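You operate a simulated robot arm through the tools that you are given. There is no shell and no other tool. Be economical: measure what you need, move in short steps, check, and stop when the job is done.

You run a simulated two-armed robot. Do the job below in one go: nothing can be reset, and whatever is moved stays where it is left.

JOB
Fetch the blue socket and set it on the top of the white table. Then fetch the black clamp block from the top of the white table and set it on the belt 3. Then fetch the black adapter that says "8 PIN" from the top of the white table and set it on the low shelf of the grey sensor bench. Then put the spirit level on the top of the grey sensor bench away on the top of the fitting table. Then fetch the white reflector and set it on top of the teal box. Then put the red reflector on top of the orange meter. Then open the upper bench drawer. Keep to this order. Set down upright: blue socket, black clamp block, spirit level, white reflector, red reflector.

The check looks at the end state, three seconds after you hand in, the way a careful person would. Anything else that was tipped, shoved, dropped, spilled or broken makes it a failure.

ROBOT AND FRAMES
Two 7-joint arms with fingered hands on one trunk, on a base that drives. Base frame: it is fixed to the floor where the robot stands at the start and does not move with it; the origin is under the middle of the robot, x ahead of it, y to its left, z up. Readings come in mm, degrees, newtons and seconds.
The left shoulder is at the start at [73, 153, 1159], the right one opposite. With the tool pointing down near the work surface each hand reaches from about 440 to 860 mm from the robot's upright axis, wherever it stands, measured 20 degrees to its own side. Places, roughly: belt 3 (159x22 cm) [1320, -2900, 1000]; black adapter [1750, 500, 750]; black clamp block (8x6x8 cm) [1700, 400, 900]; blue socket (4x4x5 cm) [500, -200, 1000]; low shelf of the grey sensor bench [1800, 1600, 200]; orange meter (8x9x5 cm) [400, 4700, 1200]; red reflector (5x5x8 cm) [1900, 2000, 900]; spirit level (20x3x5 cm) [1900, 1600, 900]; teal box (6x9x8 cm) [6100, 100, 1200]; top of the fitting table [2900, 4700, 900]; top of the white table [2400, 600, 800]; upper bench drawer [1100, 4500, 700]; white reflector (5x5x8 cm) [1900, 1900, 900]. Payload 4 kg a hand.
Tool frame (each hand has its own): the origin (TCP) lies between the finger pads and is the grasp point; the fingertips stand 30 mm ahead of it; z points along the fingers, y is the line along which they close. The gripper opens to 104 mm. The gripper's body begins 35 mm behind the TCP. The gripper is a hand of 3 fingers: y runs from the thumb to the fingers, the wrist lies at [-15, -104, -178] in the tool frame.
Orientation is that of the tool frame in the base frame, as a unit quaternion [x, y, z, w]. With the fingers straight down and the wrist toward the robot, the tool's x, y and z point along [0, 1, 0], [1, 0, 0] and [0, 0, -1] of the base frame.

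CONTROLS
- The arms move only by the tool apply_moves. It takes "left_steps", "right_steps" or both (then of equal length, played together; a hand with none holds still); each is a list of rows, each a list of 6 numbers: the shift along the base's x, y, z in m, then the turn, a rotation vector about the base's x, y, z in degrees. In form: [[dx, dy, dz, ax, ay, az], ...]. A call has 1 to 20 rows; each row is the pose to reach, as a shift and turn from the pose commanded when the call began. Rows are played at 5 a second. More than 50 mm and 8.6 degrees between two rows, and nothing of the call is played. Where a pose cannot be reached the arm comes as near as it can. A force on the tool above 40 N (or 10 N above the force at the start of the call, whichever is more), or a blocked arm, ends the call early, and 0.2 s more pass. In this call time passes only in rows, and 0.2 s behind the last. It gives the time, the measured TCP pose, the force on the tool (base axes), the opening and the grip force at its end, in the units of the frame above (readings bear some noise), with the torque about the TCP (base axes, N m) and any sound that the robot's microphone picked up.
- Cameras (640 x 400 px; columns grow to the right, rows downward): "scene" is now at [142.9, -27.3, 1413.3]; the picture's right is [-0.28, -0.96, -0.00], its down [-0.31, 0.09, -0.95] and it looks along [0.91, -0.27, -0.32] (base axes); focal length 258 px, centre (320, 200). "left" rides on the left gripper at [-64, -94, -117] in its tool frame; the picture's right is [-0.72, -0.33, 0.61], its down [0.64, -0.65, 0.41] and it looks along [0.27, 0.68, 0.68] (tool axes); focal length 238 px, centre (320, 200). "right" rides on the right gripper at [64, -94, -117] in its tool frame; the picture's right is [-0.72, 0.33, -0.61], its down [-0.64, -0.65, 0.40] and it looks along [-0.27, 0.68, 0.68] (tool axes); focal length 238 px, centre (320, 200). There is no depth. A picture from a camera that has moved, and an enlarged one, comes with that camera's place and axes in the base frame and with its lens.
- camera(camera): a new picture of that camera. No time passes.
- move_column(by): slides the trunk up (or, below 0, down) by that many mm; the arms and the scene camera ride with it, the base frame stays. It gives what a move gives, with no picture.
- steer(legs): drives the robot by 1 to 6 legs, each [ahead, left, turn to the left] in mm, mm and degrees, along the robot's own axes; the way and the turn of a leg run together, so that a leg with both is an arc; at most 1500 mm and 180 degrees a leg. The arms and the cameras ride along, it lands a little off, and it stops where it bumps. It gives what a move gives.
- curl_fingers(index, middle, thumb_bend, thumb_turn, hand): sets how far each is bent, from 0 (flat) to 1 (curled in); at 0.3 the hand is open as for a grip, at 0.7 the pads meet at the TCP. One left out holds its place. A second passes; each finger stops where it meets its share of the squeeze, and holds until it gets a number again. It is the only way to open and close the hand. It gives what a move gives, with no picture; readings hold the bend of each and the force on the fingers (four entries, about 0 where the hand has none), thumb and palm. thumb_turn goes from beside the hand (0) to across from the fingers (1), as for a grip.
- head_to(pan, tilt): turns the head with the scene camera to pan (to the left, within 86 degrees either way) and tilt (down, from -29 to 69), counted from straight ahead of the robot. It gives what a move gives.
- enlarge(camera, box): a new picture of the part [left, top, right, bottom] of that camera's present view, enlarged. No time passes.
- finish_job(): hands the job in; it is judged then, once.

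Go step by step. Nothing tells you exact positions but the pictures and the camera data: compare them with the known pose of the tool, close in by small moves and look again before you grip or let go. The budget is 196 turns and 184 pictures, counting those below and the enlarged ones. Unless the task says otherwise, let go and move clear before handing in.

The tools are called after ">>>" by a JSON object that holds its "op" and its "data". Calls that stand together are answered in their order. apply_moves: Moves the arms, as the interface text tells. Its arguments: {"type":"object","properties":{"left_steps":{"type":"array","items":{"type":"array","items":{"type":"number"}}},"right_steps":{"type":"array","items":{"type":"array","items":{"type":"number"}}}},"required":[]} The other tools are called the same way: move_column (by) slides the trunk up or down; curl_fingers (index, middle, thumb_bend, thumb_turn, hand) moves the fingers one by one; steer (legs) drives the base; head_to (pan, tilt) turns the head that bears the scene camera; camera (camera) takes a picture; enlarge (camera, box) takes an enlarged picture of a part of a camera's view; finish_job () hands the job in.

At the start:

```text
time_s: 0.0
left_eef_pos: [589.5, -4.7, 1321.9]
left_orientation: [0.707, 0.707, -0.001, 0.0]
left_wrist_force: [-0.2, 0.5, 0.6]
left_wrist_torque: [0.0, 0.0, 0.01]
left_gripper_width: 103.5
left_gripper_force: 0.0
left_shape: jaw
left_bend: [0.3, 0.3, 0.3, 0.98]
left_finger forces: [0.0, 0.1, 0.0, 0.1, 0.0, 0.0]
right_eef_pos: [441.8, -423.8, 1332.3]
right_orientation: [0.707, 0.707, 0.0, -0.001]
right_wrist_force: [0.6, 0.0, 0.2]
right_wrist_torque: [0.01, -0.02, 0.02]
right_gripper_width: 103.5
right_gripper_force: 0.1
right_shape: jaw
right_bend: [0.3, 0.3, 0.3, 0.98]
right_finger forces: [0.0, 0.0, 0.0, 0.0, 0.1, 0.0]
trunk travel left (down, up): [-575.0, 365.0]
robot x, y, heading: [-1.5, 0.4, 0.0]
head pan, tilt: [-16.3, 18.7]
```

scene: 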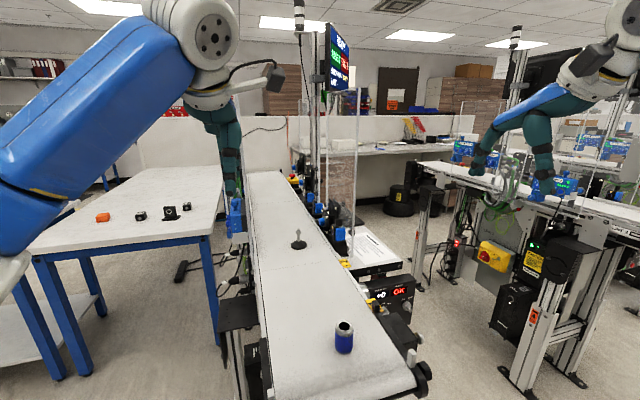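
right: 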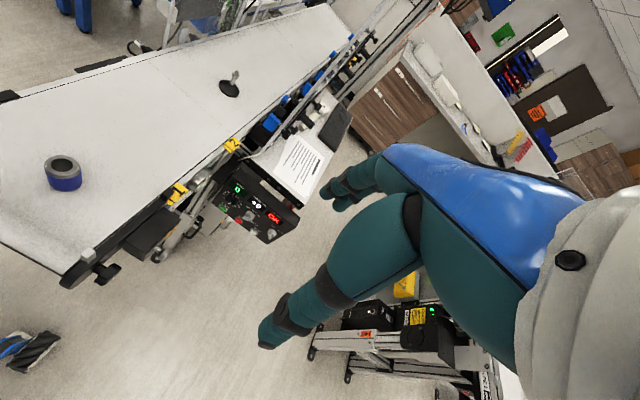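
left: 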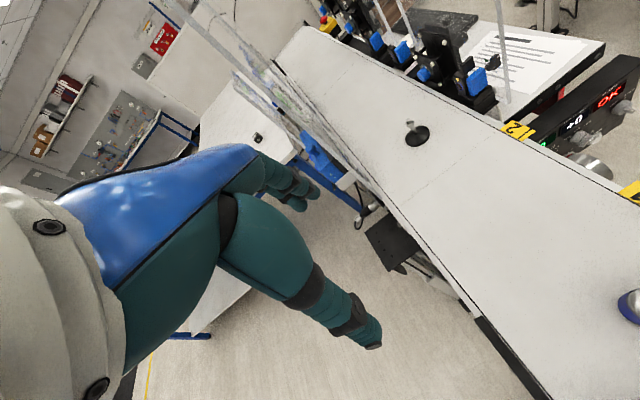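

The blue socket stands on the near end of the belt at about [476, -172, 1030], by triangulating the two views. I bring the right hand above it and look again.

>>> {"op": "apply_moves", "data": {"right_steps": [[0.005, 0.036, -0.025, 0, 0, 0], [0.01, 0.072, -0.05, 0, 0, 0], [0.015, 0.108, -0.075, 0, 0, 0], [0.02, 0.144, -0.1, 0, 0, 0], [0.025, 0.18, -0.125, 0, 0, 0], [0.03, 0.216, -0.15, 0, 0, 0], [0.034, 0.252, -0.18, 0, 0, 0], [0.034, 0.252, -0.2, 0, 0, 0]]}}

>>> {"op": "camera", "data": {"camera": "right"}}

>>> {"op": "camera", "data": {"camera": "scene"}}

```text
time_s: 1.8
left_eef_pos: [587.1, -3.1, 1323.5]
left_orientation: [0.707, 0.707, 0.0, 0.0]
left_wrist_force: [-0.3, 0.4, -0.2]
left_wrist_torque: [0.02, -0.01, -0.01]
left_gripper_width: 103.6
left_gripper_force: 0.0
left_shape: jaw
left_bend: [0.3, 0.3, 0.3, 0.98]
left_finger forces: [0.0, 0.0, 0.1, 0.0, 0.0, 0.0]
right_eef_pos: [473.4, -172.5, 1133.9]
right_orientation: [0.707, 0.707, 0.001, 0.0]
right_wrist_force: [0.6, 0.0, 0.1]
right_wrist_torque: [0.02, -0.02, 0.0]
right_gripper_width: 103.7
right_gripper_force: 0.0
right_shape: jaw
right_bend: [0.3, 0.3, 0.3, 0.98]
right_finger forces: [0.0, 0.0, 0.0, 0.0, 0.0, 0.1]
trunk travel left (down, up): [-575.0, 365.0]
robot x, y, heading: [-1.0, -1.1, -0.1]
head pan, tilt: [-16.3, 18.7]
```

```text
180 pictures are left
camera right: at [380.0, -108.5, 1249.9], right [0.33, -0.72, 0.61], down [-0.65, -0.64, -0.41], along [0.68, -0.27, -0.68], focal length 238 px, centre (320, 200)
```

right: 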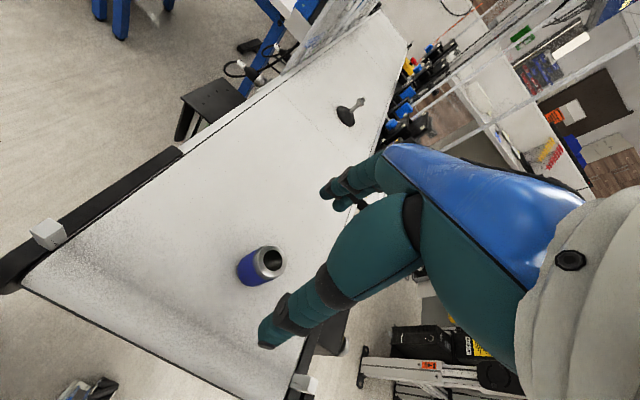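

```text
179 pictures are left
camera scene: at [143.3, -26.2, 1413.3], right [-0.28, -0.96, 0.0], down [-0.31, 0.09, -0.95], along [0.91, -0.27, -0.32], focal length 258 px, centre (320, 200)
```

scene: 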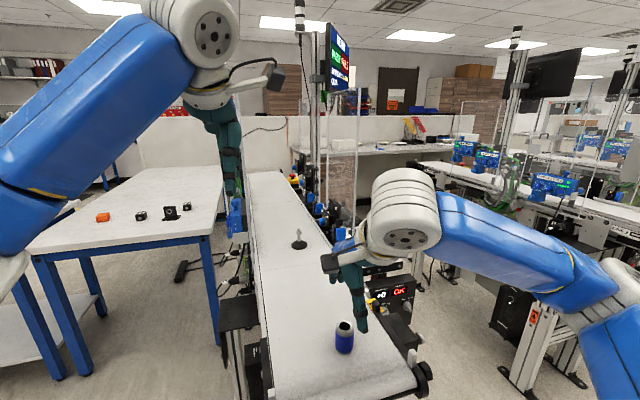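

The socket agrees at [476, -171, 1030], right under the hand. I go down to TCP z ≈ 1040.

>>> {"op": "apply_moves", "data": {"right_steps": [[0.002, 0.001, -0.03, 0, 0, 0], [0.002, 0.001, -0.06, 0, 0, 0], [0.002, 0.001, -0.092, 0, 0, 0]]}}

>>> {"op": "camera", "data": {"camera": "right"}}

>>> {"op": "enlarge", "data": {"camera": "scene", "box": [260, 250, 420, 390]}}

```text
time_s: 2.6
left_eef_pos: [583.9, -1.0, 1325.8]
left_orientation: [0.707, 0.708, 0.0, 0.002]
left_wrist_force: [0.3, -0.1, 0.5]
left_wrist_torque: [0.02, 0.01, -0.02]
left_gripper_width: 103.9
left_gripper_force: 0.1
left_shape: jaw
left_bend: [0.3, 0.3, 0.3, 0.98]
left_finger forces: [0.1, 0.0, 0.0, 0.0, 0.0, 0.0]
right_eef_pos: [477.2, -168.5, 1055.7]
right_orientation: [0.709, 0.705, 0.013, 0.007]
right_wrist_force: [2.3, 0.2, 11.8]
right_wrist_torque: [-0.04, 0.7, 0.02]
right_gripper_width: 103.9
right_gripper_force: 0.1
right_shape: jaw
right_bend: [0.3, 0.3, 0.27, 0.98]
right_finger forces: [0.0, 0.0, 0.0, 0.0, 12.3, 0.0]
trunk travel left (down, up): [-575.0, 365.0]
robot x, y, heading: [-4.9, 0.3, -0.0]
head pan, tilt: [-16.3, 18.7]
stopped in row 3 (right hand): the force on the tool passed its limit at 47 N (the readings are from after the stop); the commanded pose is now the measured one
```

```text
178 pictures are left
camera right: at [381.9, -106.5, 1168.8], right [0.31, -0.73, 0.62], down [-0.64, -0.63, -0.43], along [0.7, -0.27, -0.66], focal length 238 px, centre (320, 200)
```

right: 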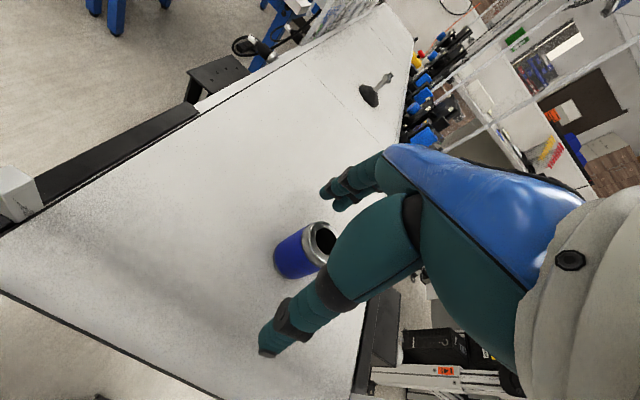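

```text
2.86 times, centred on (340, 320) of scene
camera zoom: at [141.0, -25.0, 1413.8], right [-0.28, -0.96, 0.0], down [-0.31, 0.09, -0.95], along [0.91, -0.27, -0.32], focal length 737 px, centre (263, -143)
```

zoom: 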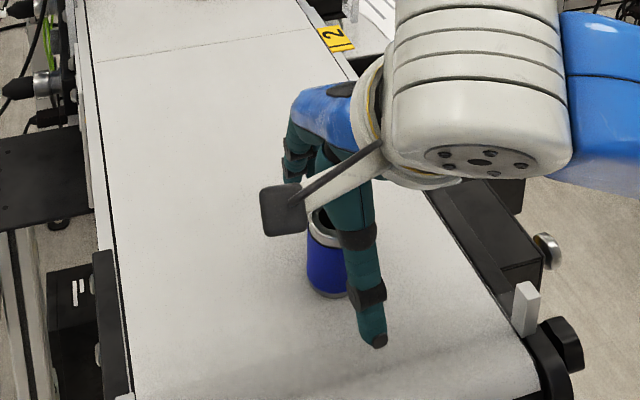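

The thumb tip met the belt: with the hand open it reaches about 50 mm past the TCP. I rise a little, level the hand and pre-bend the fingers.

>>> {"op": "apply_moves", "data": {"right_steps": [[0, -0.002, 0.012, -0.5, 1.6, 0.3]]}}

>>> {"op": "curl_fingers", "data": {"hand": "right", "index": 0.42, "middle": 0.42, "thumb_bend": 0.42, "thumb_turn": 1.0}}

>>> {"op": "camera", "data": {"camera": "right"}}

>>> {"op": "enlarge", "data": {"camera": "scene", "box": [260, 250, 420, 390]}}

```text
time_s: 3.0
left_eef_pos: [586.9, -4.6, 1323.7]
left_orientation: [0.707, 0.707, -0.001, 0.0]
left_wrist_force: [-0.8, 0.3, 0.0]
left_wrist_torque: [0.03, 0.03, 0.01]
left_gripper_width: 103.7
left_gripper_force: 0.0
left_shape: jaw
left_bend: [0.3, 0.3, 0.3, 0.98]
left_finger forces: [0.0, 0.0, 0.0, 0.0, 0.0, 0.0]
right_eef_pos: [478.0, -173.7, 1063.4]
right_orientation: [0.707, 0.707, -0.002, -0.003]
right_wrist_force: [-0.3, 0.3, 0.7]
right_wrist_torque: [-0.01, -0.02, 0.0]
right_gripper_width: 103.7
right_gripper_force: 0.1
right_shape: jaw
right_bend: [0.3, 0.3, 0.3, 0.98]
right_finger forces: [0.1, 0.0, 0.0, 0.1, 0.0, 0.1]
trunk travel left (down, up): [-575.0, 365.0]
robot x, y, heading: [1.2, 5.2, 0.3]
head pan, tilt: [-16.3, 18.7]
```

```text
time_s: 4.0
left_eef_pos: [585.6, -3.3, 1324.7]
left_orientation: [0.707, 0.707, 0.0, 0.001]
left_wrist_force: [-0.1, 0.5, -0.8]
left_wrist_torque: [-0.01, 0.01, -0.01]
left_gripper_width: 103.6
left_gripper_force: 0.0
left_shape: jaw
left_bend: [0.3, 0.3, 0.3, 0.98]
left_finger forces: [0.0, 0.0, 0.0, 0.1, 0.1, 0.0]
right_eef_pos: [476.8, -172.2, 1063.3]
right_orientation: [0.707, 0.708, -0.002, -0.002]
right_wrist_force: [0.7, 0.8, 0.3]
right_wrist_torque: [0.04, 0.02, 0.0]
right_gripper_width: 73.1
right_gripper_force: 0.1
right_shape: fingers
right_bend: [0.42, 0.42, 0.42, 0.99]
right_finger forces: [0.1, 0.1, 0.0, 0.0, 0.1, 0.0]
trunk travel left (down, up): [-575.0, 365.0]
robot x, y, heading: [3.0, -0.3, 0.0]
head pan, tilt: [-16.3, 18.7]
```

```text
176 pictures are left
camera right: at [385.9, -109.1, 1181.1], right [0.33, -0.72, 0.61], down [-0.65, -0.64, -0.4], along [0.68, -0.27, -0.68], focal length 238 px, centre (320, 200)
```

right: 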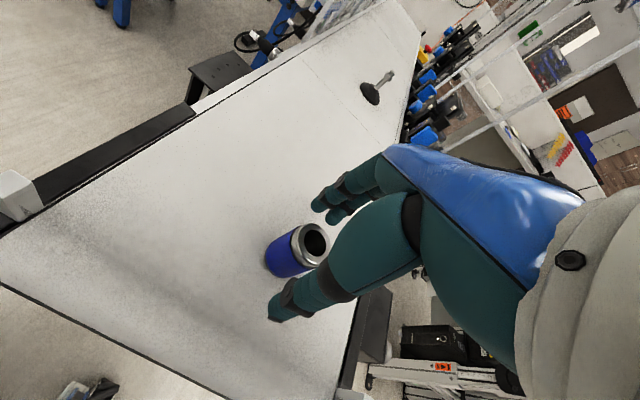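

```text
2.86 times, centred on (340, 320) of scene
camera zoom: at [143.6, -26.2, 1413.3], right [-0.28, -0.96, 0.0], down [-0.31, 0.09, -0.95], along [0.91, -0.27, -0.32], focal length 737 px, centre (263, -143)
```

zoom: 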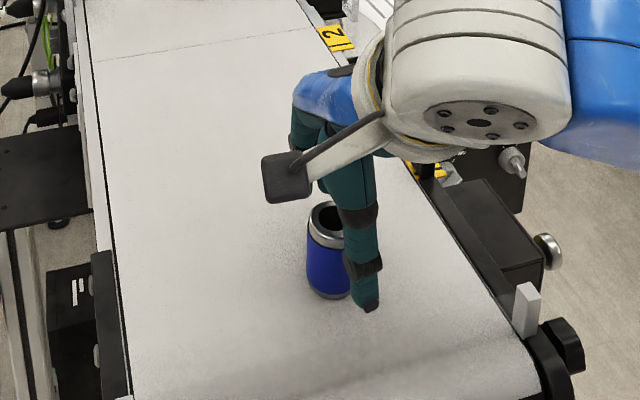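

Hand is level and the socket sits between thumb and fingers. Down 12 mm, then close.

>>> {"op": "apply_moves", "data": {"right_steps": [[0.001, 0.002, -0.013, 0, 0, 0]]}}

>>> {"op": "curl_fingers", "data": {"hand": "right", "index": 0.7, "middle": 0.7, "thumb_bend": 0.7}}

>>> {"op": "camera", "data": {"camera": "right"}}

```text
time_s: 4.5
left_eef_pos: [585.6, -2.6, 1324.1]
left_orientation: [0.707, 0.707, 0.001, 0.0]
left_wrist_force: [0.5, 0.2, -0.5]
left_wrist_torque: [-0.03, -0.03, -0.03]
left_gripper_width: 104.0
left_gripper_force: 0.0
left_shape: jaw
left_bend: [0.3, 0.3, 0.3, 0.98]
left_finger forces: [0.1, 0.0, 0.0, 0.0, 0.0, 0.1]
right_eef_pos: [479.7, -170.0, 1050.4]
right_orientation: [0.706, 0.708, -0.001, -0.002]
right_wrist_force: [-0.2, -0.5, 0.1]
right_wrist_torque: [0.01, 0.02, 0.02]
right_gripper_width: 73.2
right_gripper_force: 0.0
right_shape: fingers
right_bend: [0.42, 0.42, 0.42, 0.99]
right_finger forces: [0.1, 0.1, 0.0, 0.0, 0.0, 0.0]
trunk travel left (down, up): [-575.0, 365.0]
robot x, y, heading: [-1.4, -1.2, -0.1]
head pan, tilt: [-16.3, 18.7]
```

```text
time_s: 5.5
left_eef_pos: [585.5, -3.4, 1324.0]
left_orientation: [0.707, 0.707, 0.0, 0.001]
left_wrist_force: [-1.5, -0.1, -0.2]
left_wrist_torque: [0.0, 0.02, 0.0]
left_gripper_width: 103.3
left_gripper_force: 0.0
left_shape: jaw
left_bend: [0.3, 0.3, 0.3, 0.98]
left_finger forces: [0.0, 0.0, 0.0, 0.0, 0.0, 0.0]
right_eef_pos: [479.9, -170.1, 1050.3]
right_orientation: [0.707, 0.707, -0.002, -0.002]
right_wrist_force: [-0.1, 0.6, -0.5]
right_wrist_torque: [0.01, -0.02, 0.02]
right_gripper_width: 25.7
right_gripper_force: 11.9
right_shape: fingers
right_bend: [0.62, 0.64, 0.6, 1.0]
right_finger forces: [5.2, 6.1, 0.0, 0.0, 11.3, 0.0]
trunk travel left (down, up): [-575.0, 365.0]
robot x, y, heading: [1.7, -1.6, -0.1]
head pan, tilt: [-16.3, 18.7]
```

```text
174 pictures are left
camera right: at [387.5, -106.2, 1168.0], right [0.33, -0.72, 0.61], down [-0.65, -0.64, -0.4], along [0.68, -0.27, -0.68], focal length 238 px, centre (320, 200)
```

right: 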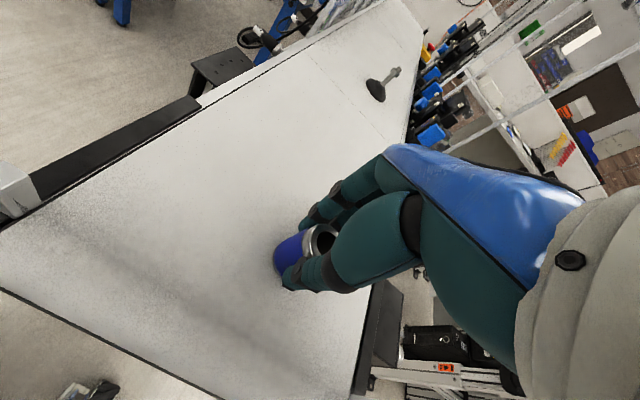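

The socket is gripped with 12 N. I lift it well clear of the belt and look left for the drive to the white table.

>>> {"op": "apply_moves", "data": {"right_steps": [[0, 0, 0.04, 0, 0, 0], [0, 0, 0.08, 0, 0, 0], [0, 0, 0.12, 0, 0, 0], [0, 0, 0.16, 0, 0, 0], [0, 0, 0.2, 0, 0, 0]]}}

>>> {"op": "head_to", "data": {"pan": 35, "tilt": 30}}

>>> {"op": "camera", "data": {"camera": "scene"}}

>>> {"op": "camera", "data": {"camera": "right"}}

```text
time_s: 6.7
left_eef_pos: [584.0, -2.3, 1324.9]
left_orientation: [0.707, 0.707, 0.002, 0.0]
left_wrist_force: [0.0, 0.7, 0.0]
left_wrist_torque: [-0.01, 0.01, -0.01]
left_gripper_width: 103.6
left_gripper_force: 0.0
left_shape: jaw
left_bend: [0.3, 0.3, 0.3, 0.98]
left_finger forces: [0.0, 0.0, 0.1, 0.1, 0.0, 0.0]
right_eef_pos: [480.5, -171.0, 1252.5]
right_orientation: [0.706, 0.708, -0.002, -0.002]
right_wrist_force: [0.1, -0.3, -1.2]
right_wrist_torque: [0.03, -0.04, 0.01]
right_gripper_width: 25.9
right_gripper_force: 10.1
right_shape: fingers
right_bend: [0.63, 0.64, 0.6, 1.0]
right_finger forces: [5.3, 5.9, 0.1, 0.1, 11.3, 0.0]
trunk travel left (down, up): [-575.0, 365.0]
robot x, y, heading: [2.1, 0.6, 0.0]
head pan, tilt: [-16.3, 18.7]
```

```text
time_s: 7.8
left_eef_pos: [584.8, -3.7, 1323.1]
left_orientation: [0.707, 0.707, 0.0, 0.001]
left_wrist_force: [-0.2, -0.1, -0.5]
left_wrist_torque: [0.01, -0.01, 0.02]
left_gripper_width: 103.5
left_gripper_force: 0.1
left_shape: jaw
left_bend: [0.3, 0.3, 0.3, 0.98]
left_finger forces: [0.0, 0.0, 0.1, 0.0, 0.1, 0.1]
right_eef_pos: [480.9, -172.1, 1251.0]
right_orientation: [0.706, 0.708, -0.001, -0.001]
right_wrist_force: [0.5, -0.6, -1.8]
right_wrist_torque: [-0.02, 0.01, 0.02]
right_gripper_width: 25.7
right_gripper_force: 11.7
right_shape: fingers
right_bend: [0.63, 0.64, 0.6, 1.0]
right_finger forces: [5.1, 6.0, 0.1, 0.0, 11.4, 0.1]
trunk travel left (down, up): [-575.0, 365.0]
robot x, y, heading: [1.9, 0.3, -0.1]
head pan, tilt: [35.0, 30.0]
```

```text
173 pictures are left
camera scene: at [128.4, 51.9, 1395.3], right [0.57, -0.82, 0.0], down [-0.41, -0.29, -0.87], along [0.71, 0.5, -0.5], focal length 258 px, centre (320, 200)
```

scene: 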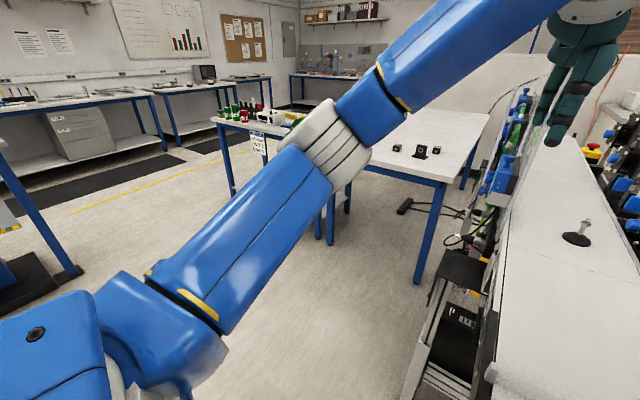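

```text
172 pictures are left
camera right: at [389.0, -107.6, 1367.6], right [0.33, -0.72, 0.61], down [-0.65, -0.64, -0.4], along [0.68, -0.27, -0.68], focal length 238 px, centre (320, 200)
```

right: 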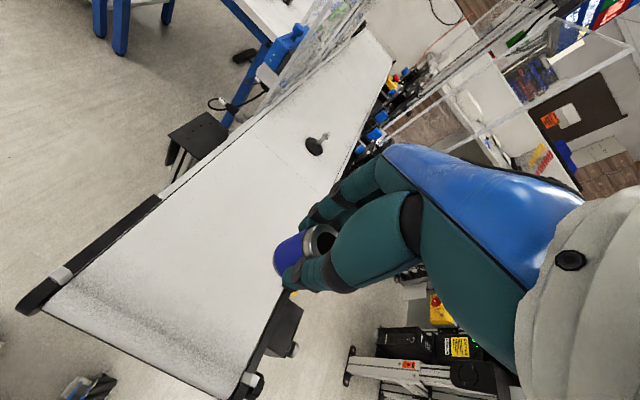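

The way left of the belt is clear floor. I drive left 620 mm and ahead 700 mm, then look again.

>>> {"op": "steer", "data": {"legs": [[0, 620, 0], [750, 0, 0]]}}

>>> {"op": "head_to", "data": {"pan": 0, "tilt": 35}}

>>> {"op": "camera", "data": {"camera": "scene"}}

>>> {"op": "camera", "data": {"camera": "right"}}

>>> {"op": "camera", "data": {"camera": "left"}}

```text
time_s: 15.0
left_eef_pos: [1340.5, 606.3, 1324.2]
left_orientation: [0.711, 0.703, 0.001, 0.001]
left_wrist_force: [-0.1, 0.2, -0.3]
left_wrist_torque: [-0.03, 0.02, 0.02]
left_gripper_width: 103.7
left_gripper_force: 0.1
left_shape: jaw
left_bend: [0.3, 0.3, 0.3, 0.98]
left_finger forces: [0.0, 0.1, 0.0, 0.1, 0.0, 0.0]
right_eef_pos: [1234.7, 438.6, 1252.0]
right_orientation: [0.711, 0.703, -0.002, -0.001]
right_wrist_force: [-0.7, -0.1, -0.8]
right_wrist_torque: [-0.02, 0.0, -0.01]
right_gripper_width: 25.6
right_gripper_force: 10.9
right_shape: fingers
right_bend: [0.63, 0.64, 0.6, 1.0]
right_finger forces: [5.3, 6.0, 0.1, 0.1, 11.3, 0.0]
trunk travel left (down, up): [-575.0, 365.0]
robot x, y, heading: [756.2, 616.4, -0.7]
head pan, tilt: [35.0, 30.0]
```

```text
time_s: 16.0
left_eef_pos: [1341.1, 604.8, 1326.2]
left_orientation: [0.711, 0.703, 0.002, 0.0]
left_wrist_force: [-0.4, 0.0, 0.6]
left_wrist_torque: [-0.01, -0.02, 0.01]
left_gripper_width: 103.6
left_gripper_force: 0.1
left_shape: jaw
left_bend: [0.3, 0.3, 0.3, 0.98]
left_finger forces: [0.1, 0.0, 0.1, 0.0, 0.1, 0.0]
right_eef_pos: [1234.0, 437.8, 1251.1]
right_orientation: [0.712, 0.702, -0.001, -0.001]
right_wrist_force: [0.3, 0.2, -1.4]
right_wrist_torque: [0.01, -0.03, -0.01]
right_gripper_width: 25.8
right_gripper_force: 11.2
right_shape: fingers
right_bend: [0.63, 0.64, 0.6, 1.0]
right_finger forces: [5.3, 6.0, 0.0, 0.0, 11.4, 0.1]
trunk travel left (down, up): [-575.0, 365.0]
robot x, y, heading: [759.3, 615.6, -0.9]
head pan, tilt: [0.0, 35.0]
```

```text
171 pictures are left
camera scene: at [899.4, 614.0, 1387.4], right [-0.01, -1.0, 0.0], down [-0.58, 0.01, -0.82], along [0.82, -0.01, -0.58], focal length 258 px, centre (320, 200)
```

scene: 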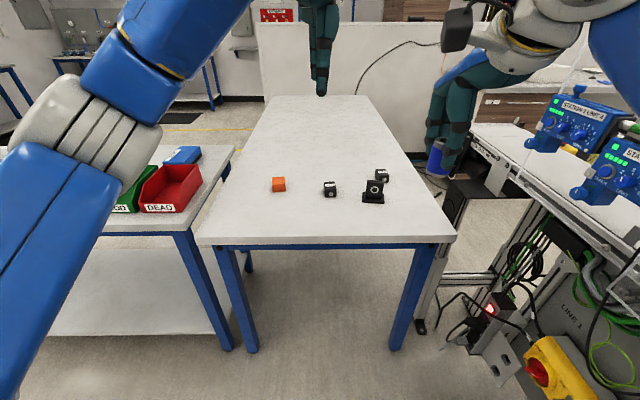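

```text
170 pictures are left
camera right: at [1142.4, 503.0, 1368.6], right [0.32, -0.72, 0.61], down [-0.66, -0.63, -0.4], along [0.68, -0.28, -0.68], focal length 238 px, centre (320, 200)
```

right: 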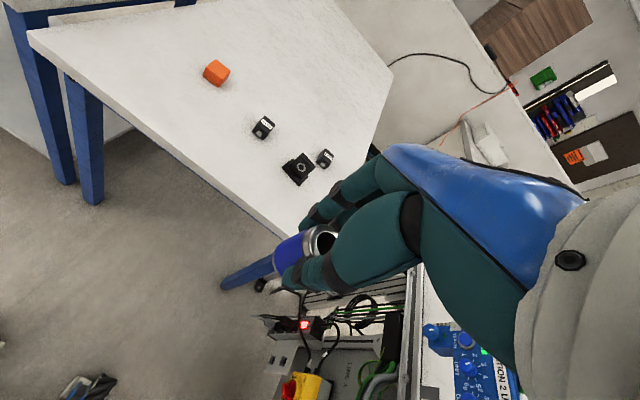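

```text
169 pictures are left
camera left: at [1243.7, 542.3, 1441.1], right [-0.33, -0.72, -0.61], down [-0.64, 0.65, -0.41], along [0.69, 0.26, -0.68], focal length 238 px, centre (320, 200)
```

left: 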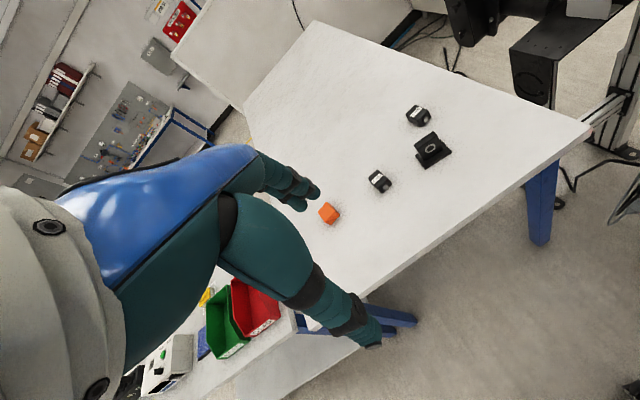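

The table top is at z≈840 with its near edge at x≈1457; the clamp is near [1680, 410], adapters at about [1725, 566] and [1820, 351]. I drive a little nearer and zoom on the labels.

>>> {"op": "steer", "data": {"legs": [[190, 85, 0.8]]}}

>>> {"op": "camera", "data": {"camera": "scene"}}

>>> {"op": "enlarge", "data": {"camera": "scene", "box": [220, 140, 440, 280]}}

>>> {"op": "camera", "data": {"camera": "left"}}

```text
time_s: 17.7
left_eef_pos: [1527.2, 695.3, 1327.5]
left_orientation: [0.707, 0.708, 0.004, 0.002]
left_wrist_force: [0.3, 0.9, 0.2]
left_wrist_torque: [0.01, -0.01, -0.01]
left_gripper_width: 103.7
left_gripper_force: 0.0
left_shape: jaw
left_bend: [0.3, 0.3, 0.3, 0.98]
left_finger forces: [0.0, 0.0, 0.0, 0.0, 0.0, 0.1]
right_eef_pos: [1423.6, 527.5, 1252.6]
right_orientation: [0.705, 0.709, 0.0, 0.0]
right_wrist_force: [0.0, 0.4, -1.4]
right_wrist_torque: [0.0, 0.03, 0.0]
right_gripper_width: 25.7
right_gripper_force: 11.3
right_shape: fingers
right_bend: [0.63, 0.64, 0.6, 1.0]
right_finger forces: [5.3, 5.9, 0.0, 0.0, 11.4, 0.1]
trunk travel left (down, up): [-575.0, 365.0]
robot x, y, heading: [947.0, 697.5, 0.6]
head pan, tilt: [0.0, 35.0]
```

```text
168 pictures are left
camera scene: at [1085.1, 697.5, 1387.9], right [0.0, -1.0, 0.0], down [-0.57, 0.0, -0.82], along [0.82, 0.0, -0.57], focal length 258 px, centre (320, 200)
```

scene: 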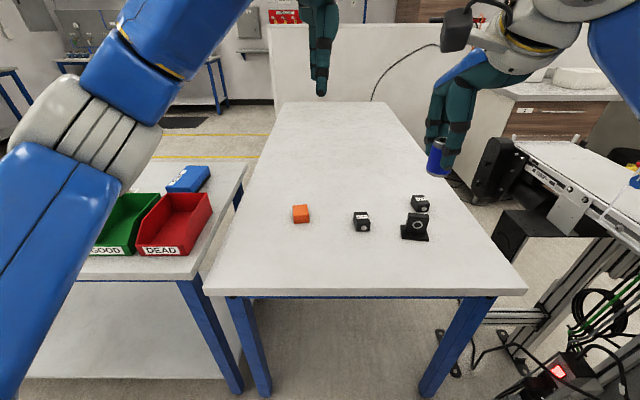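

```text
2.86 times, centred on (330, 210) of scene
camera zoom: at [1085.1, 697.5, 1387.9], right [0.0, -1.0, 0.0], down [-0.57, 0.0, -0.82], along [0.82, 0.0, -0.57], focal length 737 px, centre (291, 171)
```

zoom: 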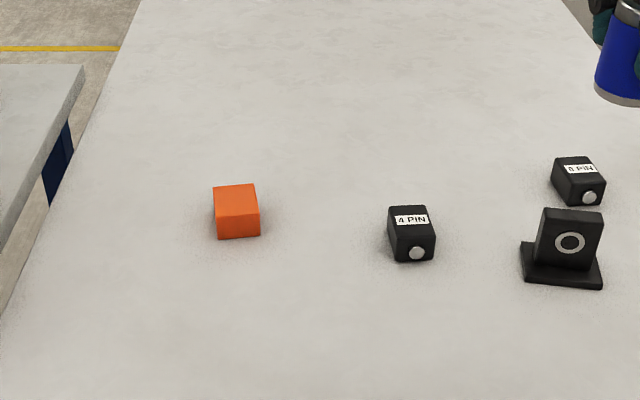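

```text
166 pictures are left
camera left: at [1430.5, 631.4, 1442.8], right [-0.32, -0.72, -0.62], down [-0.65, 0.64, -0.41], along [0.69, 0.27, -0.67], focal length 238 px, centre (320, 200)
```

left: 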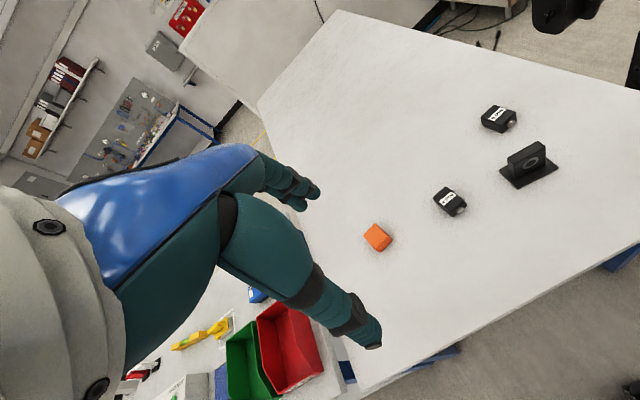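

I read both labels closer.

>>> {"op": "enlarge", "data": {"camera": "scene", "box": [345, 200, 381, 240]}}

>>> {"op": "enlarge", "data": {"camera": "scene", "box": [402, 186, 438, 220]}}

>>> {"op": "enlarge", "data": {"camera": "left", "box": [340, 80, 580, 260]}}

```text
10.00 times, centred on (363, 220) of scene
camera zoom: at [1085.1, 697.5, 1387.9], right [0.0, -1.0, 0.0], down [-0.57, 0.0, -0.82], along [0.82, 0.0, -0.57], focal length 2580 px, centre (-110, 0)
```

zoom: 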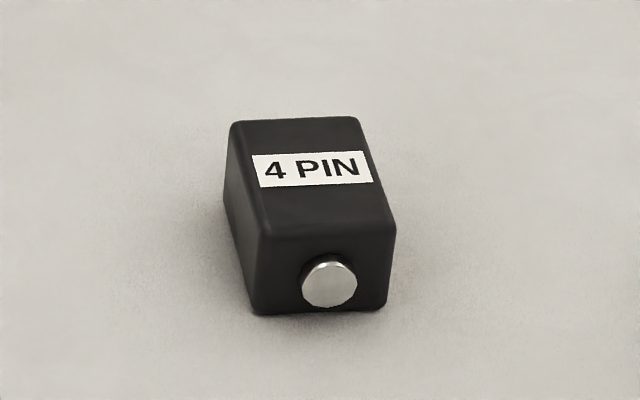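

```text
11.76 times, centred on (420, 203) of scene
camera zoom: at [1085.1, 697.5, 1387.9], right [0.0, -1.0, 0.0], down [-0.57, 0.0, -0.82], along [0.82, 0.0, -0.57], focal length 3035 px, centre (-856, 165)
```

zoom: 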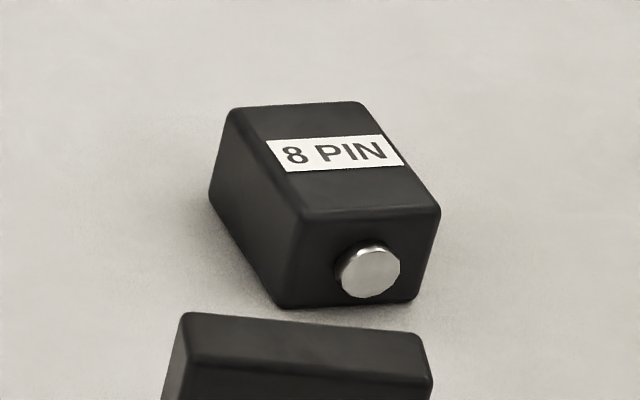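

```text
2.22 times, centred on (460, 170) of left
camera zoom: at [1430.5, 631.4, 1442.8], right [-0.32, -0.72, -0.62], down [-0.65, 0.64, -0.41], along [0.69, 0.27, -0.67], focal length 530 px, centre (9, 267)
```

zoom: 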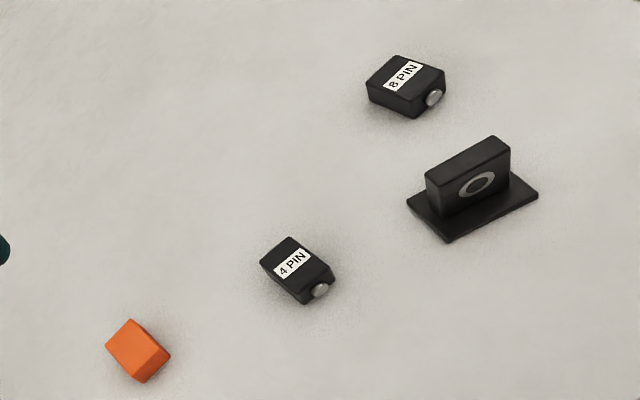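

The far one says "8 PIN" (≈[1835, 338]); the clamp's upright is at ≈[1692, 402], table top ≈832. I lower the socket and bring it to free space at about [1585, 590].

>>> {"op": "apply_moves", "data": {"right_steps": [[0, 0, -0.045, 0, 0, 0], [0, 0, -0.09, 0, 0, 0], [0, 0, -0.135, 0, 0, 0], [0.02, 0.008, -0.175, 0, 0, 0], [0.04, 0.016, -0.215, 0, 0, 0], [0.06, 0.024, -0.255, 0, 0, 0], [0.085, 0.034, -0.29, 0, 0, 0], [0.125, 0.048, -0.31, 0, 0, 0], [0.16, 0.062, -0.33, 0, 0, 0]]}}

>>> {"op": "camera", "data": {"camera": "scene"}}

>>> {"op": "camera", "data": {"camera": "right"}}

```text
time_s: 19.7
left_eef_pos: [1529.4, 701.1, 1324.4]
left_orientation: [0.706, 0.708, 0.001, 0.003]
left_wrist_force: [0.1, -0.7, 0.6]
left_wrist_torque: [-0.04, 0.02, 0.01]
left_gripper_width: 104.1
left_gripper_force: 0.1
left_shape: jaw
left_bend: [0.3, 0.3, 0.3, 0.98]
left_finger forces: [0.0, 0.1, 0.0, 0.0, 0.1, 0.1]
right_eef_pos: [1583.9, 592.4, 919.9]
right_orientation: [0.706, 0.708, -0.003, 0.0]
right_wrist_force: [-0.2, 0.3, -0.4]
right_wrist_torque: [-0.01, 0.01, 0.0]
right_gripper_width: 25.5
right_gripper_force: 11.3
right_shape: fingers
right_bend: [0.63, 0.64, 0.6, 1.0]
right_finger forces: [5.3, 6.0, 0.0, 0.0, 11.0, 0.0]
trunk travel left (down, up): [-575.0, 365.0]
robot x, y, heading: [945.5, 701.4, 0.4]
head pan, tilt: [0.0, 35.0]
```

```text
162 pictures are left
camera scene: at [1091.4, 702.3, 1387.2], right [0.0, -1.0, 0.0], down [-0.58, 0.0, -0.82], along [0.82, 0.0, -0.58], focal length 258 px, centre (320, 200)
```

scene: 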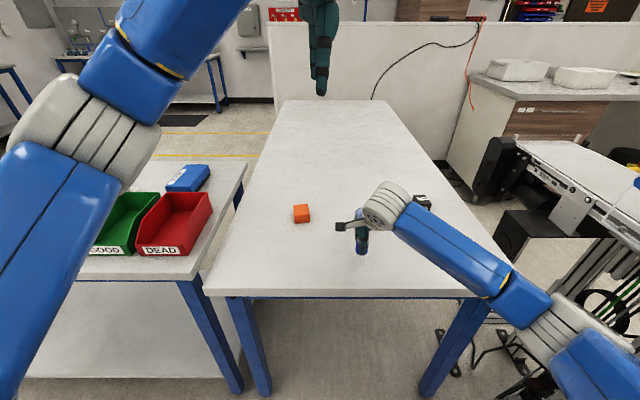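

```text
161 pictures are left
camera right: at [1490.9, 656.4, 1037.1], right [0.33, -0.72, 0.61], down [-0.65, -0.64, -0.4], along [0.68, -0.27, -0.68], focal length 238 px, centre (320, 200)
```

right: 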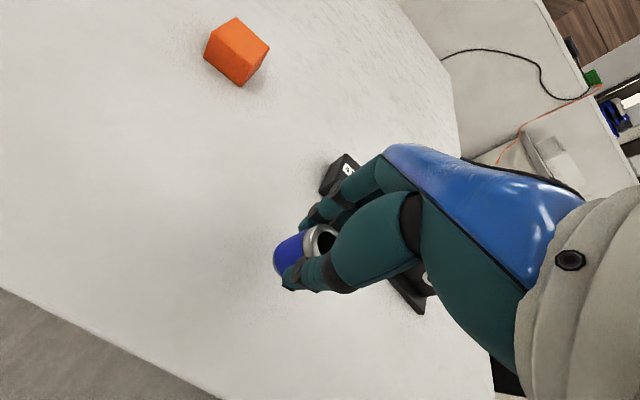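

Lowering to just above the expected contact height.

>>> {"op": "apply_moves", "data": {"right_steps": [[0, 0, -0.02, 0, 0, 0], [0, 0, -0.032, 0, 0, 0], [0, 0, -0.037, 0, 0, 0], [0, 0, -0.04, 0, 0, 0]]}}

>>> {"op": "enlarge", "data": {"camera": "scene", "box": [320, 200, 420, 270]}}

```text
time_s: 20.7
left_eef_pos: [1527.0, 699.6, 1328.4]
left_orientation: [0.706, 0.708, 0.001, 0.003]
left_wrist_force: [-0.3, -0.4, 0.3]
left_wrist_torque: [0.02, 0.01, 0.03]
left_gripper_width: 103.5
left_gripper_force: 0.1
left_shape: jaw
left_bend: [0.3, 0.3, 0.3, 0.98]
left_finger forces: [0.0, 0.0, 0.1, 0.0, 0.0, 0.1]
right_eef_pos: [1583.4, 592.2, 884.4]
right_orientation: [0.705, 0.709, 0.001, 0.001]
right_wrist_force: [0.4, -0.2, 7.6]
right_wrist_torque: [-0.01, 0.08, 0.0]
right_gripper_width: 25.4
right_gripper_force: 12.9
right_shape: fingers
right_bend: [0.63, 0.64, 0.6, 1.0]
right_finger forces: [6.3, 6.8, 0.1, 0.0, 11.7, 0.1]
trunk travel left (down, up): [-575.0, 365.0]
robot x, y, heading: [950.2, 701.5, 0.2]
head pan, tilt: [0.0, 35.0]
```

```text
5.71 times, centred on (370, 235) of scene
camera zoom: at [1087.7, 700.9, 1387.8], right [0.0, -1.0, 0.0], down [-0.57, 0.0, -0.82], along [0.82, 0.0, -0.57], focal length 1474 px, centre (34, 0)
```

zoom: 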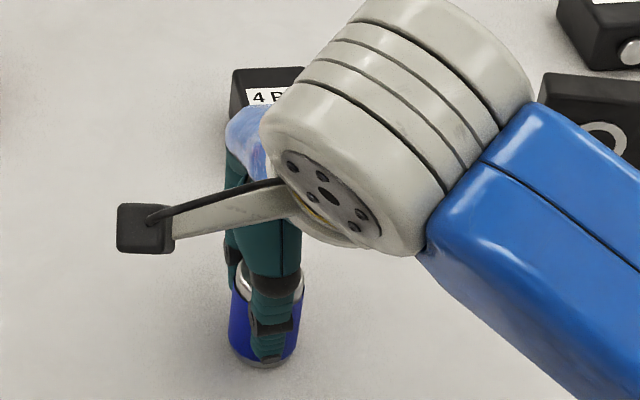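

The socket has touched down (7.6 N). I open the hand and rise.

>>> {"op": "curl_fingers", "data": {"hand": "right", "index": 0.42, "middle": 0.42, "thumb_bend": 0.42}}

>>> {"op": "apply_moves", "data": {"right_steps": [[0, 0, 0.02, 0, 0, 0], [0, 0, 0.06, 0, 0, 0], [0, 0, 0.1, 0, 0, 0], [0, 0, 0.14, 0, 0, 0]]}}

>>> {"op": "camera", "data": {"camera": "right"}}

```text
time_s: 21.7
left_eef_pos: [1527.8, 698.8, 1326.7]
left_orientation: [0.706, 0.708, 0.001, 0.003]
left_wrist_force: [-0.7, -0.6, -0.5]
left_wrist_torque: [-0.02, -0.02, -0.04]
left_gripper_width: 103.9
left_gripper_force: 0.0
left_shape: jaw
left_bend: [0.3, 0.3, 0.3, 0.98]
left_finger forces: [0.0, 0.0, 0.1, 0.1, 0.0, 0.0]
right_eef_pos: [1584.6, 592.5, 883.0]
right_orientation: [0.705, 0.709, -0.001, 0.0]
right_wrist_force: [-0.2, -0.7, 0.0]
right_wrist_torque: [-0.01, 0.0, 0.02]
right_gripper_width: 72.2
right_gripper_force: 0.1
right_shape: fingers
right_bend: [0.42, 0.42, 0.42, 0.99]
right_finger forces: [0.0, 0.0, 0.0, 0.0, 0.1, 0.0]
trunk travel left (down, up): [-575.0, 365.0]
robot x, y, heading: [948.3, 696.9, 0.4]
head pan, tilt: [0.0, 35.0]
```

```text
time_s: 22.7
left_eef_pos: [1527.4, 699.6, 1327.9]
left_orientation: [0.706, 0.709, 0.002, 0.002]
left_wrist_force: [0.2, 0.2, 0.5]
left_wrist_torque: [-0.01, -0.01, 0.05]
left_gripper_width: 103.7
left_gripper_force: 0.0
left_shape: jaw
left_bend: [0.3, 0.3, 0.3, 0.98]
left_finger forces: [0.1, 0.0, 0.1, 0.0, 0.0, 0.0]
right_eef_pos: [1583.4, 591.7, 1022.8]
right_orientation: [0.705, 0.709, -0.002, 0.0]
right_wrist_force: [0.0, 0.2, 0.2]
right_wrist_torque: [0.01, 0.01, 0.01]
right_gripper_width: 72.4
right_gripper_force: 0.1
right_shape: fingers
right_bend: [0.42, 0.42, 0.42, 0.99]
right_finger forces: [0.0, 0.1, 0.0, 0.1, 0.1, 0.1]
trunk travel left (down, up): [-575.0, 365.0]
robot x, y, heading: [941.9, 699.2, 0.1]
head pan, tilt: [0.0, 35.0]
```

```text
159 pictures are left
camera right: at [1490.7, 654.9, 1139.9], right [0.33, -0.72, 0.61], down [-0.65, -0.64, -0.4], along [0.68, -0.27, -0.68], focal length 238 px, centre (320, 200)
```

right: 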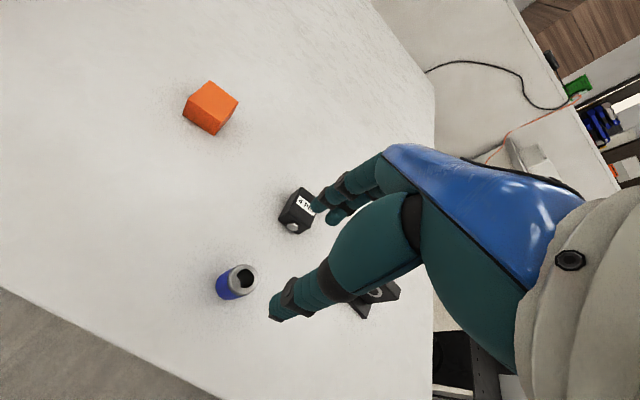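

The socket stands upright. Next I take the right hand over to the clamp block, turning -7° to match its yaw.

>>> {"op": "apply_moves", "data": {"right_steps": [[0.02, -0.04, 0, 0, 0, -2], [0.04, -0.08, 0, 0, 0, -4], [0.065, -0.12, 0, 0, 0, -6], [0.09, -0.155, 0, 0, 0, -7], [0.109, -0.19, 0, 0, 0, -7]]}}

>>> {"op": "camera", "data": {"camera": "right"}}

>>> {"op": "camera", "data": {"camera": "left"}}

>>> {"op": "enlarge", "data": {"camera": "scene", "box": [340, 160, 480, 260]}}

```text
time_s: 23.9
left_eef_pos: [1527.6, 695.2, 1326.6]
left_orientation: [0.706, 0.708, 0.003, 0.002]
left_wrist_force: [0.0, 0.1, -0.1]
left_wrist_torque: [0.01, 0.0, -0.02]
left_gripper_width: 103.5
left_gripper_force: 0.0
left_shape: jaw
left_bend: [0.3, 0.3, 0.3, 0.98]
left_finger forces: [0.0, 0.1, 0.0, 0.0, 0.0, 0.1]
right_eef_pos: [1693.7, 399.5, 1023.0]
right_orientation: [0.747, 0.665, -0.001, -0.001]
right_wrist_force: [0.5, -1.1, 0.1]
right_wrist_torque: [0.01, 0.01, -0.01]
right_gripper_width: 72.1
right_gripper_force: 0.1
right_shape: fingers
right_bend: [0.42, 0.42, 0.42, 0.99]
right_finger forces: [0.1, 0.0, 0.0, 0.0, 0.0, 0.1]
trunk travel left (down, up): [-575.0, 365.0]
robot x, y, heading: [945.2, 703.0, 0.3]
head pan, tilt: [0.0, 35.0]
```

```text
158 pictures are left
camera right: at [1609.6, 474.3, 1139.7], right [0.24, -0.75, 0.61], down [-0.72, -0.56, -0.4], along [0.65, -0.35, -0.68], focal length 238 px, centre (320, 200)
```

right: 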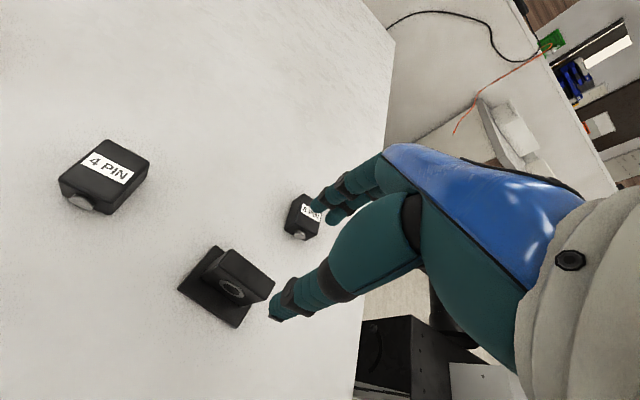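

```text
157 pictures are left
camera left: at [1432.7, 632.5, 1442.0], right [-0.32, -0.72, -0.62], down [-0.65, 0.64, -0.41], along [0.69, 0.27, -0.67], focal length 238 px, centre (320, 200)
```

left: 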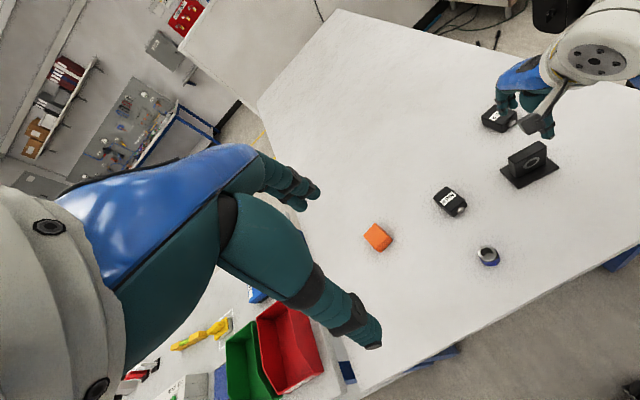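

```text
4.00 times, centred on (410, 210) of scene
camera zoom: at [1090.1, 698.6, 1387.3], right [0.0, -1.0, 0.0], down [-0.58, 0.0, -0.82], along [0.82, 0.0, -0.58], focal length 1032 px, centre (-40, 160)
```

zoom: 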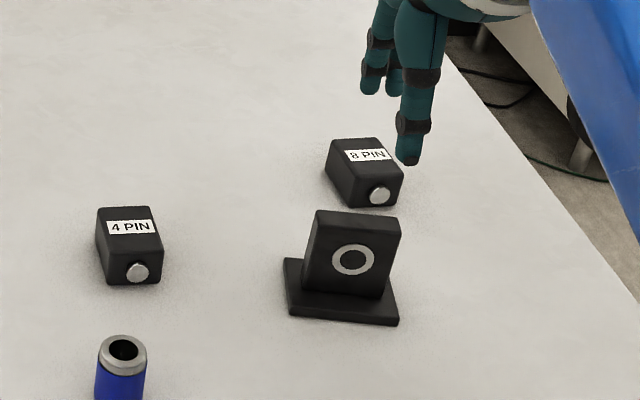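

The clamp upright's top centre is at about [1686, 409, 917]. I correct the hand sideways and go down to TCP z≈897.

>>> {"op": "apply_moves", "data": {"right_steps": [[-0.008, 0.009, 0, 0, 0, -1], [-0.008, 0.009, -0.04, 0, 0, -1], [-0.008, 0.009, -0.08, 0, 0, -1], [-0.008, 0.009, -0.11, 0, 0, -1], [-0.008, 0.009, -0.125, 0, 0, -1]]}}

>>> {"op": "camera", "data": {"camera": "right"}}

>>> {"op": "enlarge", "data": {"camera": "scene", "box": [340, 160, 480, 260]}}

>>> {"op": "enlarge", "data": {"camera": "left", "box": [440, 60, 620, 220]}}

```text
time_s: 25.1
left_eef_pos: [1528.9, 697.8, 1326.6]
left_orientation: [0.706, 0.709, 0.002, 0.002]
left_wrist_force: [1.2, -0.4, 0.0]
left_wrist_torque: [-0.03, 0.0, 0.0]
left_gripper_width: 103.5
left_gripper_force: 0.1
left_shape: jaw
left_bend: [0.3, 0.3, 0.3, 0.98]
left_finger forces: [0.0, 0.0, 0.0, 0.0, 0.1, 0.0]
right_eef_pos: [1685.1, 409.7, 898.2]
right_orientation: [0.753, 0.658, -0.001, 0.0]
right_wrist_force: [-0.2, -0.7, 0.5]
right_wrist_torque: [-0.03, 0.03, -0.01]
right_gripper_width: 72.2
right_gripper_force: 0.2
right_shape: fingers
right_bend: [0.42, 0.42, 0.42, 0.99]
right_finger forces: [0.0, 0.1, 0.0, 0.0, 0.1, 0.0]
trunk travel left (down, up): [-575.0, 365.0]
robot x, y, heading: [948.7, 698.6, 0.3]
head pan, tilt: [0.0, 35.0]
```

```text
155 pictures are left
camera right: at [1602.0, 486.2, 1013.7], right [0.23, -0.76, 0.61], down [-0.73, -0.55, -0.4], along [0.64, -0.36, -0.68], focal length 238 px, centre (320, 200)
```

right: 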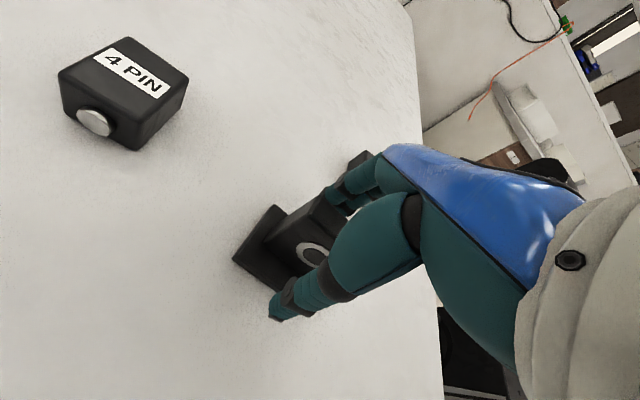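

```text
4.00 times, centred on (410, 210) of scene
camera zoom: at [1089.9, 699.8, 1387.4], right [0.0, -1.0, 0.0], down [-0.58, 0.0, -0.82], along [0.82, 0.0, -0.58], focal length 1032 px, centre (-40, 160)
```

zoom: 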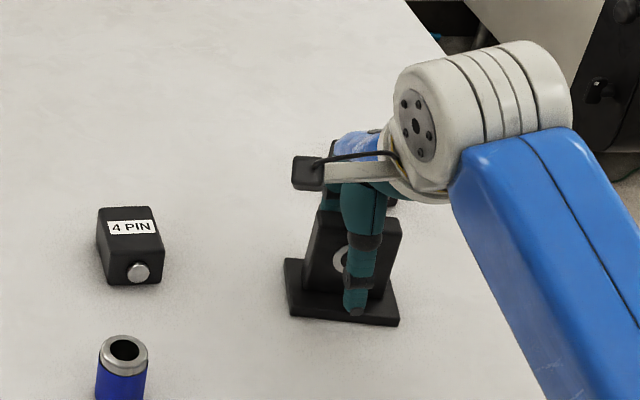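

```text
2.50 times, centred on (530, 140) of left
camera zoom: at [1432.4, 633.8, 1442.2], right [-0.32, -0.72, -0.61], down [-0.65, 0.64, -0.41], along [0.69, 0.27, -0.67], focal length 596 px, centre (-205, 350)
```

zoom: 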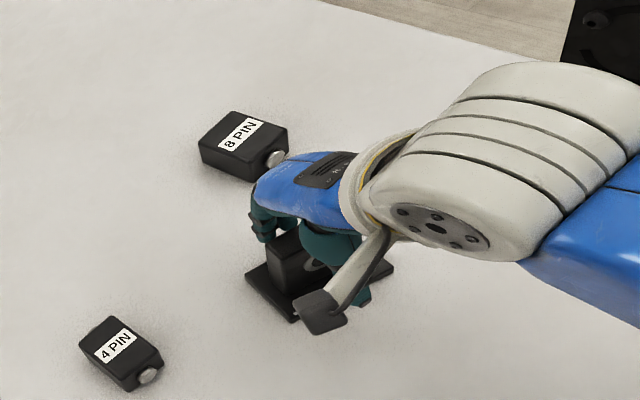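

The hand straddles the upright; I close on it.

>>> {"op": "curl_fingers", "data": {"hand": "right", "index": 0.75, "middle": 0.75, "thumb_bend": 0.75}}

>>> {"op": "apply_moves", "data": {"right_steps": [[0, 0, 0.02, 0, 0, 0], [0, 0, 0.06, 0, 0, 0], [0, 0, 0.1, 0, 0, 0]]}}

>>> {"op": "camera", "data": {"camera": "right"}}

>>> {"op": "camera", "data": {"camera": "scene"}}

```text
time_s: 26.1
left_eef_pos: [1527.0, 698.7, 1326.8]
left_orientation: [0.706, 0.708, 0.002, 0.002]
left_wrist_force: [-0.5, 0.5, 0.1]
left_wrist_torque: [0.01, 0.03, -0.05]
left_gripper_width: 103.5
left_gripper_force: 0.1
left_shape: jaw
left_bend: [0.3, 0.3, 0.3, 0.98]
left_finger forces: [0.0, 0.1, 0.0, 0.0, 0.0, 0.0]
right_eef_pos: [1685.1, 409.4, 898.4]
right_orientation: [0.752, 0.659, 0.0, -0.001]
right_wrist_force: [-0.5, -0.3, 1.3]
right_wrist_torque: [0.03, 0.1, -0.02]
right_gripper_width: 17.1
right_gripper_force: 18.2
right_shape: fingers
right_bend: [0.73, 0.72, 0.63, 1.0]
right_finger forces: [9.8, 8.1, 0.1, 0.1, 18.7, 0.0]
trunk travel left (down, up): [-575.0, 365.0]
robot x, y, heading: [945.0, 698.8, -0.1]
head pan, tilt: [0.0, 35.0]
```

```text
time_s: 26.9
left_eef_pos: [1528.1, 699.6, 1326.6]
left_orientation: [0.706, 0.708, 0.001, 0.003]
left_wrist_force: [-0.4, -0.4, 0.0]
left_wrist_torque: [0.02, 0.02, -0.02]
left_gripper_width: 103.8
left_gripper_force: 0.1
left_shape: jaw
left_bend: [0.3, 0.3, 0.3, 0.98]
left_finger forces: [0.0, 0.0, 0.0, 0.1, 0.0, 0.0]
right_eef_pos: [1685.1, 412.7, 994.8]
right_orientation: [0.754, 0.657, -0.002, 0.0]
right_wrist_force: [0.4, 0.2, -1.8]
right_wrist_torque: [0.01, -0.04, -0.03]
right_gripper_width: 17.1
right_gripper_force: 18.3
right_shape: fingers
right_bend: [0.73, 0.72, 0.63, 1.0]
right_finger forces: [10.3, 8.1, 0.1, 0.0, 18.7, 0.0]
trunk travel left (down, up): [-575.0, 365.0]
robot x, y, heading: [948.5, 697.8, 0.1]
head pan, tilt: [0.0, 35.0]
```

```text
152 pictures are left
camera right: at [1602.4, 487.5, 1112.7], right [0.23, -0.76, 0.61], down [-0.73, -0.55, -0.4], along [0.64, -0.36, -0.68], focal length 238 px, centre (320, 200)
```

right: 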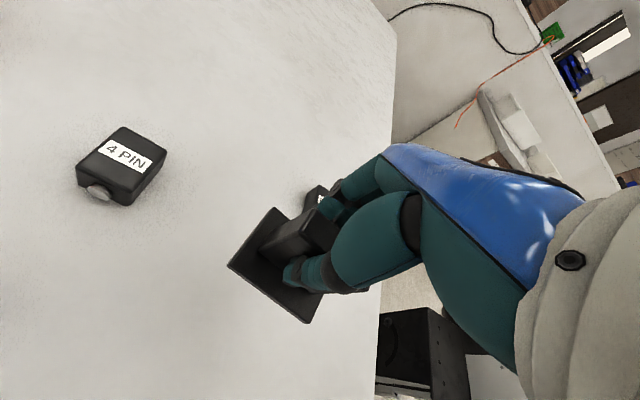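

```text
151 pictures are left
camera scene: at [1089.8, 700.4, 1387.3], right [0.0, -1.0, 0.0], down [-0.58, 0.0, -0.82], along [0.82, 0.0, -0.58], focal length 258 px, centre (320, 200)
```

scene: 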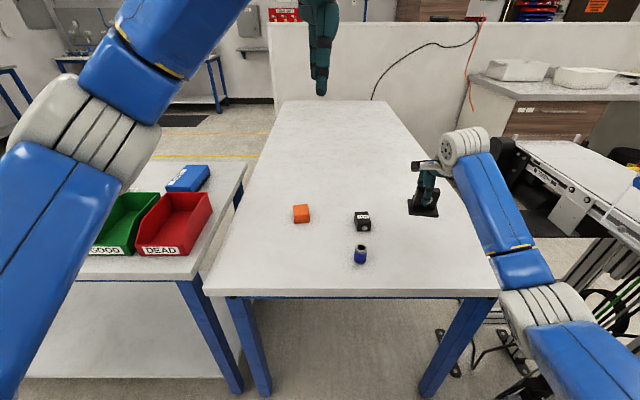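

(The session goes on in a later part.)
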